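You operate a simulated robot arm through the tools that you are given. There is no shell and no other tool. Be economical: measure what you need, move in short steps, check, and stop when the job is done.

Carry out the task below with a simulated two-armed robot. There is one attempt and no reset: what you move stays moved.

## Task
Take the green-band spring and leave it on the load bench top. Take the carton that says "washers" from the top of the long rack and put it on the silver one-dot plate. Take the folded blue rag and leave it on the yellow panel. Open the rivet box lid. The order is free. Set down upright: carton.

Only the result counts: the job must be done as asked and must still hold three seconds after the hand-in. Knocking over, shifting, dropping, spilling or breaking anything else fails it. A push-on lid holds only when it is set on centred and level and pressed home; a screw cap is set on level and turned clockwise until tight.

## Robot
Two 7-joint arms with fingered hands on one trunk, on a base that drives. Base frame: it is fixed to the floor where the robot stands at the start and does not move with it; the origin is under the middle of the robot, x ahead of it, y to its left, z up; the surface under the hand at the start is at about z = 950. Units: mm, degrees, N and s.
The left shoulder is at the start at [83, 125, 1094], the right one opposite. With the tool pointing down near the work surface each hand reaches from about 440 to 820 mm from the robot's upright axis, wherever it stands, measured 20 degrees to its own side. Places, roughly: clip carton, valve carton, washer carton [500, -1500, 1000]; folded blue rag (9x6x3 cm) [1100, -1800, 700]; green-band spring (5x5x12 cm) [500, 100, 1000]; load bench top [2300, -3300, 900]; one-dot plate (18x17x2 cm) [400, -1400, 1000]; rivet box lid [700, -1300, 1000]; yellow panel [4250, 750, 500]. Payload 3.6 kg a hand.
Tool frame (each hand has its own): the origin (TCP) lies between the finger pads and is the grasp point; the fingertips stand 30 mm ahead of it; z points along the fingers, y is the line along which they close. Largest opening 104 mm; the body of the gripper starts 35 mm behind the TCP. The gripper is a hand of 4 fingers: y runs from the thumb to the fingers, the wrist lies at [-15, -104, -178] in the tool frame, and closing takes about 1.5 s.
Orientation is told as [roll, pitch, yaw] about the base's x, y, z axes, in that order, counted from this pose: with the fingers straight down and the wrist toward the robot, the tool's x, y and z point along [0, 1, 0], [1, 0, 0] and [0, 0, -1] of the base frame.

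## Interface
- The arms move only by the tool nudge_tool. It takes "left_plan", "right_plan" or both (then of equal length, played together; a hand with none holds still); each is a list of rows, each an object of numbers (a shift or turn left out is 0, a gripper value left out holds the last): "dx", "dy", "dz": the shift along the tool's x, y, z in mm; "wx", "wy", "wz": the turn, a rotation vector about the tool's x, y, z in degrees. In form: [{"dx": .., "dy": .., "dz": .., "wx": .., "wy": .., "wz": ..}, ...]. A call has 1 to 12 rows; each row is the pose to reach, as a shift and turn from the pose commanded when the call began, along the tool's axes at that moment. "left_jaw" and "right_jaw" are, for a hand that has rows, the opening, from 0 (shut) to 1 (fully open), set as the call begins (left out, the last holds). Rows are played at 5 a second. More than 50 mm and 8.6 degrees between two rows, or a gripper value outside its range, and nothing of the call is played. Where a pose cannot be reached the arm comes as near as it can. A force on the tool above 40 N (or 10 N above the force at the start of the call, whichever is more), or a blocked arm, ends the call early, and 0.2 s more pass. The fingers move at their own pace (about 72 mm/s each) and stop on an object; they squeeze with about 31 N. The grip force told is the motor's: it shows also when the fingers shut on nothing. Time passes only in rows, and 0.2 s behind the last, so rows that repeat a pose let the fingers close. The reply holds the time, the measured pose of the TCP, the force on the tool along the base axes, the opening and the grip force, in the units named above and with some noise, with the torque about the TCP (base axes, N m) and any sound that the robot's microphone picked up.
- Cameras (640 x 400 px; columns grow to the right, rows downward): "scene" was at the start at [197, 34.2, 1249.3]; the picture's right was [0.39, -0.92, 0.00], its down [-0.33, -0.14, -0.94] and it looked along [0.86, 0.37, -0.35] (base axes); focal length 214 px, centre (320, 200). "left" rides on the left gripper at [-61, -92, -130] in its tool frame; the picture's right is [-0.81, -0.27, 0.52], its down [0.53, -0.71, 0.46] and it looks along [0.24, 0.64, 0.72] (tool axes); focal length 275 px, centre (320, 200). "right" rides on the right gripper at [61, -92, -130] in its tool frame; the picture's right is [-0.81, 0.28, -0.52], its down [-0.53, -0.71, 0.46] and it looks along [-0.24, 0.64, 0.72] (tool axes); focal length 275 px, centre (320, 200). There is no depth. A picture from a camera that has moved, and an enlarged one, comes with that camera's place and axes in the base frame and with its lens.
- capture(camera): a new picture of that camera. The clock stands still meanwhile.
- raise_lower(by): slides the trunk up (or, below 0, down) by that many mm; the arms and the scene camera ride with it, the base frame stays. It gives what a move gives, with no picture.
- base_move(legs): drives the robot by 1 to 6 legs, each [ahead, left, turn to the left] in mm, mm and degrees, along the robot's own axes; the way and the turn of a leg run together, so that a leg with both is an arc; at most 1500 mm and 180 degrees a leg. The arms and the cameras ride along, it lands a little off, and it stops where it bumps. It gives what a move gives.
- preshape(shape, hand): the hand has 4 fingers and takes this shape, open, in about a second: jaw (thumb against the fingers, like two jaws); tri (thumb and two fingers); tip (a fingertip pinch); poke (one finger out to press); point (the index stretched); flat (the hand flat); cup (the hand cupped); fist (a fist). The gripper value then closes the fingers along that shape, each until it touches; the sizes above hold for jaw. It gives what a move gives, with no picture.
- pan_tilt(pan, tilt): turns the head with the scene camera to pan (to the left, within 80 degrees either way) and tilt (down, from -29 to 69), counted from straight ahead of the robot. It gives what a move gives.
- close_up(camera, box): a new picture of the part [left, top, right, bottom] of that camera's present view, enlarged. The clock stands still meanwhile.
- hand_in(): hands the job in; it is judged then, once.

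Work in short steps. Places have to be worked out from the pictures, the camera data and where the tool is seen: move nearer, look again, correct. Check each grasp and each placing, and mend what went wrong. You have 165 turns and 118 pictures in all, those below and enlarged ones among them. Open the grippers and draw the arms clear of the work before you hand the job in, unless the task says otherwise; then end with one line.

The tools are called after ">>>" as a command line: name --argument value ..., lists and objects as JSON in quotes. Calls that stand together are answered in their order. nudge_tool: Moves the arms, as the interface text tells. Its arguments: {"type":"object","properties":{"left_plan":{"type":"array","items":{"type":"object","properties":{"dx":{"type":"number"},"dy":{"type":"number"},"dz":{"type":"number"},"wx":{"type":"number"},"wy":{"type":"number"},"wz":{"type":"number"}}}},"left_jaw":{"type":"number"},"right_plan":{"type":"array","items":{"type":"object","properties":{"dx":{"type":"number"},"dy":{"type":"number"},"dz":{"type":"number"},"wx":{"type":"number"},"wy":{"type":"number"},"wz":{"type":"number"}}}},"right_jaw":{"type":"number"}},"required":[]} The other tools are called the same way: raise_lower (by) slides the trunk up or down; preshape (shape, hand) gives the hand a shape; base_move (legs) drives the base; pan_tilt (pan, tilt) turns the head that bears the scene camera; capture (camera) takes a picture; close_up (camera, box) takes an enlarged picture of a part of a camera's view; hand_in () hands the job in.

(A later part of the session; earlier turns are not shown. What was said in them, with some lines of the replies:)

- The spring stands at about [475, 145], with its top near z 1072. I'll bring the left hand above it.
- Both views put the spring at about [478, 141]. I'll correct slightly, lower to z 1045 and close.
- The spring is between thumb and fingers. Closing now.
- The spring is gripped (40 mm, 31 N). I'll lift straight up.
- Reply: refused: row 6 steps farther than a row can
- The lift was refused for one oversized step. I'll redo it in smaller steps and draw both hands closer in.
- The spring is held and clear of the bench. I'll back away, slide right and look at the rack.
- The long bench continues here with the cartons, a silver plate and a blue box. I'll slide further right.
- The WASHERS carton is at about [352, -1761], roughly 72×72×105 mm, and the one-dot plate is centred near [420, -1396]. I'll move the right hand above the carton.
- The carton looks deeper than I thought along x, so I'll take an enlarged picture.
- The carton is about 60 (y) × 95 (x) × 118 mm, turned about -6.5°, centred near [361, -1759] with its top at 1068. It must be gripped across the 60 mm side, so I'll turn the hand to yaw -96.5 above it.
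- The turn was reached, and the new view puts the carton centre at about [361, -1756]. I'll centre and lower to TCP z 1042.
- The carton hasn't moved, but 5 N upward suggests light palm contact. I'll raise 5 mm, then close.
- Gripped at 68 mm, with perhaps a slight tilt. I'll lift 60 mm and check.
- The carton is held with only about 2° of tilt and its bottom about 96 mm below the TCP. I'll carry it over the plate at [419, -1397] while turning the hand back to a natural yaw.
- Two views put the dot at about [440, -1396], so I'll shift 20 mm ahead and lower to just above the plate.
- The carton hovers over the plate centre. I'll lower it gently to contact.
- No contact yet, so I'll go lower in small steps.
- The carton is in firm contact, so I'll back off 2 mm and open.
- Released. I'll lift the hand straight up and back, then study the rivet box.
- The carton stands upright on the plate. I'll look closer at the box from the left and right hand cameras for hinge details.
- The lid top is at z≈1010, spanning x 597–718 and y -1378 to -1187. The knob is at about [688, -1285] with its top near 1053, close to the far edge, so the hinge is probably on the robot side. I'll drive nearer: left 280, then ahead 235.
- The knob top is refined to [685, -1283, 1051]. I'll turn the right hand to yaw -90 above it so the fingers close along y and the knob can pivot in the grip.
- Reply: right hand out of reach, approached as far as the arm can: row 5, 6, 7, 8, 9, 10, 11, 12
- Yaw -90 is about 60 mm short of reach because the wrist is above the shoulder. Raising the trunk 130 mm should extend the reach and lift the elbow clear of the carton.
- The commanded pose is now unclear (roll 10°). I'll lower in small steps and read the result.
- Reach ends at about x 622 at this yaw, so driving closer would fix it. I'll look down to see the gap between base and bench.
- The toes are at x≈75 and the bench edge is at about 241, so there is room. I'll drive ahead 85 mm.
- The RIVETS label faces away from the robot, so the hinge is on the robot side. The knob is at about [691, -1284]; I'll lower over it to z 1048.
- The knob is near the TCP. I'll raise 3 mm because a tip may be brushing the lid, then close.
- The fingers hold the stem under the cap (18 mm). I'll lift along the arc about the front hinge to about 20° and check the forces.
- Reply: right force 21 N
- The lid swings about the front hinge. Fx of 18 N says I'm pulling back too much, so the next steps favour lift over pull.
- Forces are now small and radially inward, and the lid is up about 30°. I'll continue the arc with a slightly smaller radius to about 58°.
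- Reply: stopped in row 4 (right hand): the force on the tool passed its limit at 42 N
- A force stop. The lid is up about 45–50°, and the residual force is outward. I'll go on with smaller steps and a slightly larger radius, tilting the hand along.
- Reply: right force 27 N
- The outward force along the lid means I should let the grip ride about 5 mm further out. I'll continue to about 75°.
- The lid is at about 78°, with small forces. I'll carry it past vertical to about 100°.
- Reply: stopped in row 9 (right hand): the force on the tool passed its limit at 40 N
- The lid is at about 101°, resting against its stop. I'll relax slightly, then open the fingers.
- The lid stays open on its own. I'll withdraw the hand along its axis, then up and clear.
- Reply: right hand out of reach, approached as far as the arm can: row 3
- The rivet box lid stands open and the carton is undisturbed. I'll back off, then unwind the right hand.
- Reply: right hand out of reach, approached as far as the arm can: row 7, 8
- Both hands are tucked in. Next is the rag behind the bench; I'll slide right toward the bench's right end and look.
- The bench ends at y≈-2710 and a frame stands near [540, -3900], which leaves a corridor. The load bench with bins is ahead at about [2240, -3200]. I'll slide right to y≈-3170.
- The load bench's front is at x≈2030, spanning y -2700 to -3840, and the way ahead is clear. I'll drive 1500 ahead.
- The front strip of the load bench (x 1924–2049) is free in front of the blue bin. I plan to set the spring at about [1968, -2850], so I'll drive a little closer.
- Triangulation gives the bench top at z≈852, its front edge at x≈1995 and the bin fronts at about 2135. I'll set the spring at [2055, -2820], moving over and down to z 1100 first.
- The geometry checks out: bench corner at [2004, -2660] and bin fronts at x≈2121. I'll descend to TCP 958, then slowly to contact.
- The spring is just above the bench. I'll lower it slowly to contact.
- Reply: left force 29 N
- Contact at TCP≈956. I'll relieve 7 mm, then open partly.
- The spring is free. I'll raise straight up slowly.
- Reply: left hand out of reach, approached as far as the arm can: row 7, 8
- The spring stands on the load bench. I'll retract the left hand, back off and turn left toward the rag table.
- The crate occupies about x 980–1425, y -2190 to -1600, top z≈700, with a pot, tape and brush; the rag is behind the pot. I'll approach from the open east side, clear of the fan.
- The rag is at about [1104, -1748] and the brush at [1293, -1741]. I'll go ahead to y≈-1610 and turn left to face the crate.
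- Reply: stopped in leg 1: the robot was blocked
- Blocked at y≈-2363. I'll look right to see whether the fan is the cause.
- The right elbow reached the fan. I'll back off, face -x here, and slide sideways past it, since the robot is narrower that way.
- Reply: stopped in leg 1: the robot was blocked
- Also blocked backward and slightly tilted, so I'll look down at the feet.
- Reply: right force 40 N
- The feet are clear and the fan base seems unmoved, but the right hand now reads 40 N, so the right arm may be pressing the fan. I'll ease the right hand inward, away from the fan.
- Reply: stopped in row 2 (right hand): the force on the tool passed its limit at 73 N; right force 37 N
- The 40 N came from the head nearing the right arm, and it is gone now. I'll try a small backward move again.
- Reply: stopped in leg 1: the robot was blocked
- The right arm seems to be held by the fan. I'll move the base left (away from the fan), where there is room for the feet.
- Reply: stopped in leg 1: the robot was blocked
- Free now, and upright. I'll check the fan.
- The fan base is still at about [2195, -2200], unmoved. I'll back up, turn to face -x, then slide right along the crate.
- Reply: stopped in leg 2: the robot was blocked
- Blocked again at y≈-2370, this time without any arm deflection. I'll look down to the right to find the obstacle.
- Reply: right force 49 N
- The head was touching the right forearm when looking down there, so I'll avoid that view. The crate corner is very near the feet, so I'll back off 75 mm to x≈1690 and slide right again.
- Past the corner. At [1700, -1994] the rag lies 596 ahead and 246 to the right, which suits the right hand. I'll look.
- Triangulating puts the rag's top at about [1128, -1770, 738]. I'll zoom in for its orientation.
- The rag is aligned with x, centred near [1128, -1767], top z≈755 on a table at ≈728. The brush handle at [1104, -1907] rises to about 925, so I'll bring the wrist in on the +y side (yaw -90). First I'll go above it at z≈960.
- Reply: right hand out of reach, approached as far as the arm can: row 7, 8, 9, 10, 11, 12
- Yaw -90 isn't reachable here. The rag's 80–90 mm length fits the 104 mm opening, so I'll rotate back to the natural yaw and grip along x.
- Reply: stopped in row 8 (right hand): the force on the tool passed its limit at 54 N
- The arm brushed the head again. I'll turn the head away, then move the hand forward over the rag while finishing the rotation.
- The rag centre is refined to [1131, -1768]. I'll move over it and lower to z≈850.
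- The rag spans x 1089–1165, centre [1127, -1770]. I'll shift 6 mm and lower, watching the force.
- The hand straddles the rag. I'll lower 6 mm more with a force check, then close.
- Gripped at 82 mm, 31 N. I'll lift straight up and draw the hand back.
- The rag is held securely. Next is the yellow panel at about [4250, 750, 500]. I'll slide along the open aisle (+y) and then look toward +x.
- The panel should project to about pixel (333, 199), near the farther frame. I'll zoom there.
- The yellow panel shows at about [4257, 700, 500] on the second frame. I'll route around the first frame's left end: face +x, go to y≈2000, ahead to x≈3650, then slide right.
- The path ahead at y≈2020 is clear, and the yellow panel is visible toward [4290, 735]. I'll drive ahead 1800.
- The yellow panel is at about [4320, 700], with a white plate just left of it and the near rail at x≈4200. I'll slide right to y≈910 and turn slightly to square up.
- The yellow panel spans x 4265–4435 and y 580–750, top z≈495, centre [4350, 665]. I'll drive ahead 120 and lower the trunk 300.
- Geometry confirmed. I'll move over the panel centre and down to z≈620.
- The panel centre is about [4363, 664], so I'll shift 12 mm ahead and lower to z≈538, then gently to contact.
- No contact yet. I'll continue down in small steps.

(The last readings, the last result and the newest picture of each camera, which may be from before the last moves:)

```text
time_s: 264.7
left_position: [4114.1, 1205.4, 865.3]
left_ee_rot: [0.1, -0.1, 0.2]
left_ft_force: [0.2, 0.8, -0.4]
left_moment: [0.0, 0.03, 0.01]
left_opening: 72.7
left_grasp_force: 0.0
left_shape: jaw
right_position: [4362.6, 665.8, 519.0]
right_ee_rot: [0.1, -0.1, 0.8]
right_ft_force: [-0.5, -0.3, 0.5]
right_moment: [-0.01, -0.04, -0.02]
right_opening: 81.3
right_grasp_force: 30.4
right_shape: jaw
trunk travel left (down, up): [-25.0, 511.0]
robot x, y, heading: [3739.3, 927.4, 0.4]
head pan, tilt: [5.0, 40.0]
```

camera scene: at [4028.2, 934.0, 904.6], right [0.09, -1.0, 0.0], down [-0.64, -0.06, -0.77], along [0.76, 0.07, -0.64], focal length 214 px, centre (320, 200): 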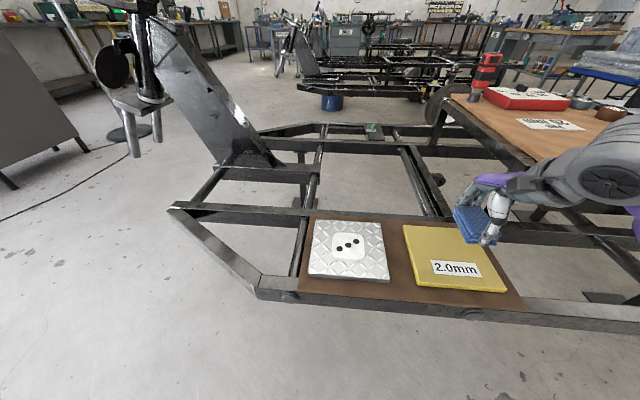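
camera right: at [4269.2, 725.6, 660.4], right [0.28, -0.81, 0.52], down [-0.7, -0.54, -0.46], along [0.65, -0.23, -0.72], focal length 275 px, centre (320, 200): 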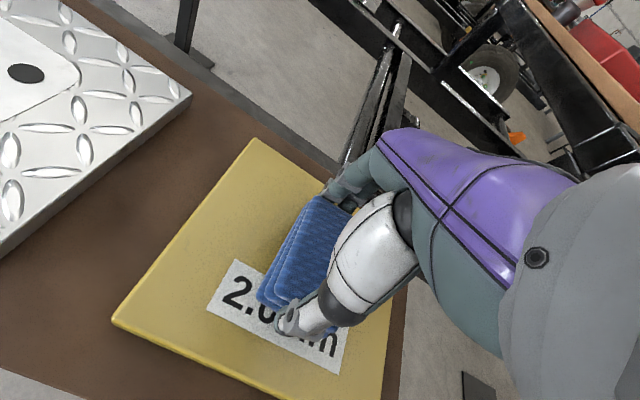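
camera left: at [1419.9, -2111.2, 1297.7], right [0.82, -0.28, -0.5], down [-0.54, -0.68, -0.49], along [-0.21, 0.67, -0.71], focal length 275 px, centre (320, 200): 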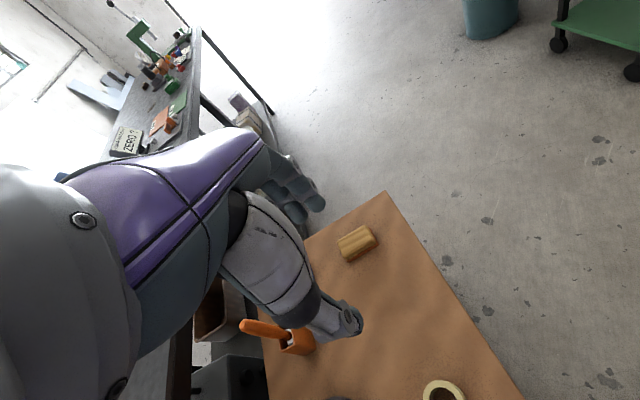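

>>> nudge_tool --right_plan '[{"dz": 2}, {"dz": 4}, {"dz": 4}]'

>>> nudge_tool --right_plan '[{"dz": 2}, {"dz": 4}, {"dz": 4}]'

```text
time_s: 265.5
left_position: [4113.4, 1205.1, 865.9]
left_ee_rot: [0.0, -0.2, 0.2]
left_ft_force: [0.1, 0.3, -0.4]
left_moment: [0.02, 0.02, -0.01]
left_opening: 72.8
left_grasp_force: 0.0
left_shape: jaw
right_position: [4363.0, 665.4, 517.0]
right_ee_rot: [0.1, -0.3, 0.8]
right_ft_force: [-1.4, -2.3, 9.1]
right_moment: [0.08, -0.09, -0.01]
right_opening: 81.2
right_grasp_force: 30.4
right_shape: jaw
trunk travel left (down, up): [-25.0, 511.0]
robot x, y, heading: [3738.7, 926.5, 0.5]
head pan, tilt: [5.0, 40.0]
```

```text
time_s: 266.3
left_position: [4112.4, 1205.3, 865.5]
left_ee_rot: [0.0, -0.3, 0.2]
left_ft_force: [0.3, -0.2, -1.0]
left_moment: [0.0, -0.01, 0.0]
left_opening: 72.5
left_grasp_force: 0.0
left_shape: jaw
right_position: [4362.8, 665.1, 514.6]
right_ee_rot: [0.1, -0.8, 0.7]
right_ft_force: [0.2, -5.3, 29.6]
right_moment: [0.01, -0.18, -0.09]
right_opening: 81.0
right_grasp_force: 31.3
right_shape: jaw
trunk travel left (down, up): [-25.0, 511.0]
robot x, y, heading: [3738.3, 932.0, 0.4]
head pan, tilt: [5.0, 40.0]
```

In contact (30 N). I'll relieve 5 mm and open.

>>> nudge_tool --right_plan '[{"dz": -3}, {"dz": -5}, {"dz": -5}]'

>>> nudge_tool --right_plan '[{"dz": 0}, {"dz": 0}, {"dz": 0}, {"dz": 0}]' --right_jaw 1

>>> nudge_tool --right_plan '[{"dz": -20}, {"dz": -50}, {"dz": -90}, {"dz": -130}, {"dz": -175}, {"dz": -220}, {"dz": -220}]'

>>> capture --camera "right"

```text
time_s: 267.1
left_position: [4113.8, 1206.1, 865.7]
left_ee_rot: [0.0, -0.3, 0.2]
left_ft_force: [-0.3, 0.1, -0.1]
left_moment: [-0.01, 0.0, -0.01]
left_opening: 72.5
left_grasp_force: 0.1
left_shape: jaw
right_position: [4361.3, 666.0, 516.9]
right_ee_rot: [0.0, -0.1, 0.8]
right_ft_force: [2.4, -3.6, 10.6]
right_moment: [0.09, -0.41, -0.11]
right_opening: 80.9
right_grasp_force: 31.1
right_shape: jaw
trunk travel left (down, up): [-25.0, 511.0]
robot x, y, heading: [3740.4, 924.4, 0.1]
head pan, tilt: [5.0, 40.0]
```

```text
time_s: 268.1
left_position: [4112.6, 1204.8, 865.9]
left_ee_rot: [0.0, -0.2, 0.2]
left_ft_force: [-0.6, -0.6, -0.8]
left_moment: [0.0, 0.03, 0.02]
left_opening: 72.7
left_grasp_force: 0.1
left_shape: jaw
right_position: [4362.6, 664.8, 515.6]
right_ee_rot: [0.1, -0.1, 0.8]
right_ft_force: [-0.4, -1.2, -0.7]
right_moment: [0.02, -0.01, 0.0]
right_opening: 103.4
right_grasp_force: 0.0
right_shape: jaw
trunk travel left (down, up): [-25.0, 511.0]
robot x, y, heading: [3739.4, 928.1, 0.2]
head pan, tilt: [5.0, 40.0]
```

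```text
time_s: 269.7
left_position: [4113.1, 1205.9, 866.5]
left_ee_rot: [0.0, -0.1, 0.2]
left_ft_force: [0.3, 0.2, 0.9]
left_moment: [0.01, -0.03, -0.01]
left_opening: 72.5
left_grasp_force: 0.1
left_shape: jaw
right_position: [4359.5, 665.3, 732.6]
right_ee_rot: [0.1, -0.2, 0.8]
right_ft_force: [0.5, -0.1, 0.4]
right_moment: [0.0, 0.0, 0.02]
right_opening: 103.7
right_grasp_force: 0.1
right_shape: jaw
trunk travel left (down, up): [-25.0, 511.0]
robot x, y, heading: [3737.8, 926.2, 0.1]
head pan, tilt: [5.0, 40.0]
```

```text
5 pictures are left
camera right: at [4267.4, 723.9, 862.8], right [0.29, -0.81, 0.52], down [-0.7, -0.54, -0.46], along [0.65, -0.23, -0.72], focal length 275 px, centre (320, 200)
```

right: 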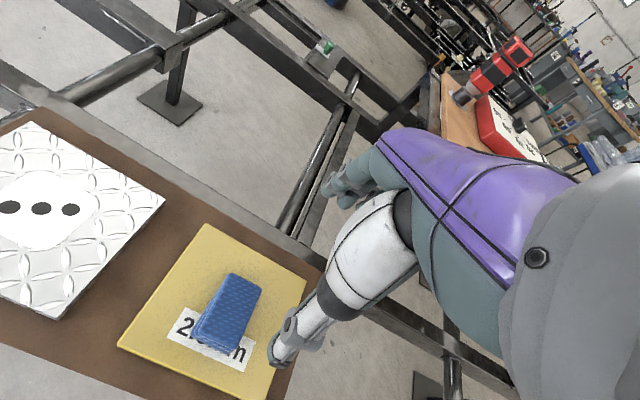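

The rag lies on the yellow panel. I'll draw the right hand clear and open the left gripper.

>>> nudge_tool --right_plan '[{"dz": -35, "dy": -10}, {"dz": -70, "dy": -30}, {"dz": -100, "dy": -60}, {"dz": -120, "dy": -100}, {"dz": -120, "dy": -145, "dx": 10}, {"dz": -120, "dy": -185, "dx": 20}]' --left_plan '[{"dz": 0}, {"dz": 0}, {"dz": 0}, {"dz": 0}, {"dz": 0}, {"dz": 0}]' --left_jaw 1

>>> base_move --legs '[[-150, 0, 0]]'

>>> capture --camera "scene"

```text
time_s: 271.1
left_position: [4113.5, 1205.6, 865.9]
left_ee_rot: [0.0, 0.0, 0.2]
left_ft_force: [-0.9, 0.4, 0.0]
left_moment: [-0.01, 0.01, 0.01]
left_opening: 103.8
left_grasp_force: 0.0
left_shape: jaw
right_position: [4173.0, 682.0, 852.6]
right_ee_rot: [0.1, -0.1, 0.8]
right_ft_force: [0.6, 0.2, -0.6]
right_moment: [0.01, -0.01, 0.0]
right_opening: 103.8
right_grasp_force: 0.0
right_shape: jaw
trunk travel left (down, up): [-25.0, 511.0]
robot x, y, heading: [3738.0, 929.1, 0.4]
head pan, tilt: [5.0, 40.0]
```

```text
time_s: 272.4
left_position: [3968.9, 1203.3, 865.4]
left_ee_rot: [0.1, -0.1, -0.2]
left_ft_force: [0.2, 0.9, 0.0]
left_moment: [0.01, 0.03, -0.03]
left_opening: 103.8
left_grasp_force: 0.0
left_shape: jaw
right_position: [4025.8, 679.6, 853.1]
right_ee_rot: [0.1, -0.1, 0.6]
right_ft_force: [0.0, 0.0, -0.5]
right_moment: [-0.02, 0.01, 0.01]
right_opening: 103.6
right_grasp_force: 0.1
right_shape: jaw
trunk travel left (down, up): [-25.0, 511.0]
robot x, y, heading: [3592.9, 932.0, -0.2]
head pan, tilt: [5.0, 40.0]
```

```text
4 pictures are left
camera scene: at [3881.8, 932.5, 904.7], right [0.09, -1.0, 0.0], down [-0.64, -0.06, -0.77], along [0.76, 0.07, -0.64], focal length 214 px, centre (320, 200)
```

scene: 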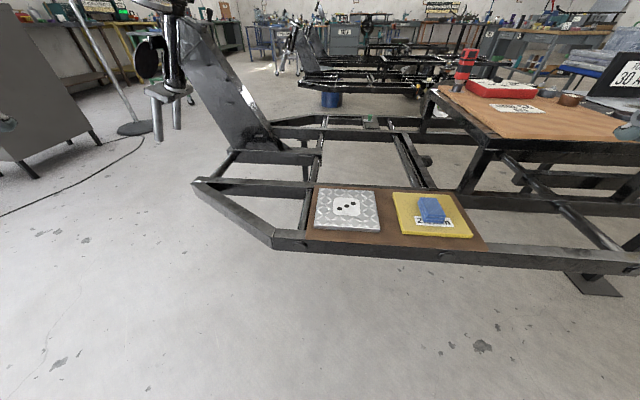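

All four parts are in place: the spring on the load bench, the washers carton upright on the one-dot plate, the rag on the yellow panel, and the rivet lid open. The arms are clear and both grippers are open, so I'm handing in.

>>> hand_in

```text
The job is handed in.
```

I handed the job in with all four parts done: the spring on the load bench, the washers carton upright on the one-dot plate, the rag on the yellow panel and the rivet box lid open. On the way to the rag, the robot was blocked beside the standing fan, probably by its right elbow. The fan's base showed no visible shift afterwards.
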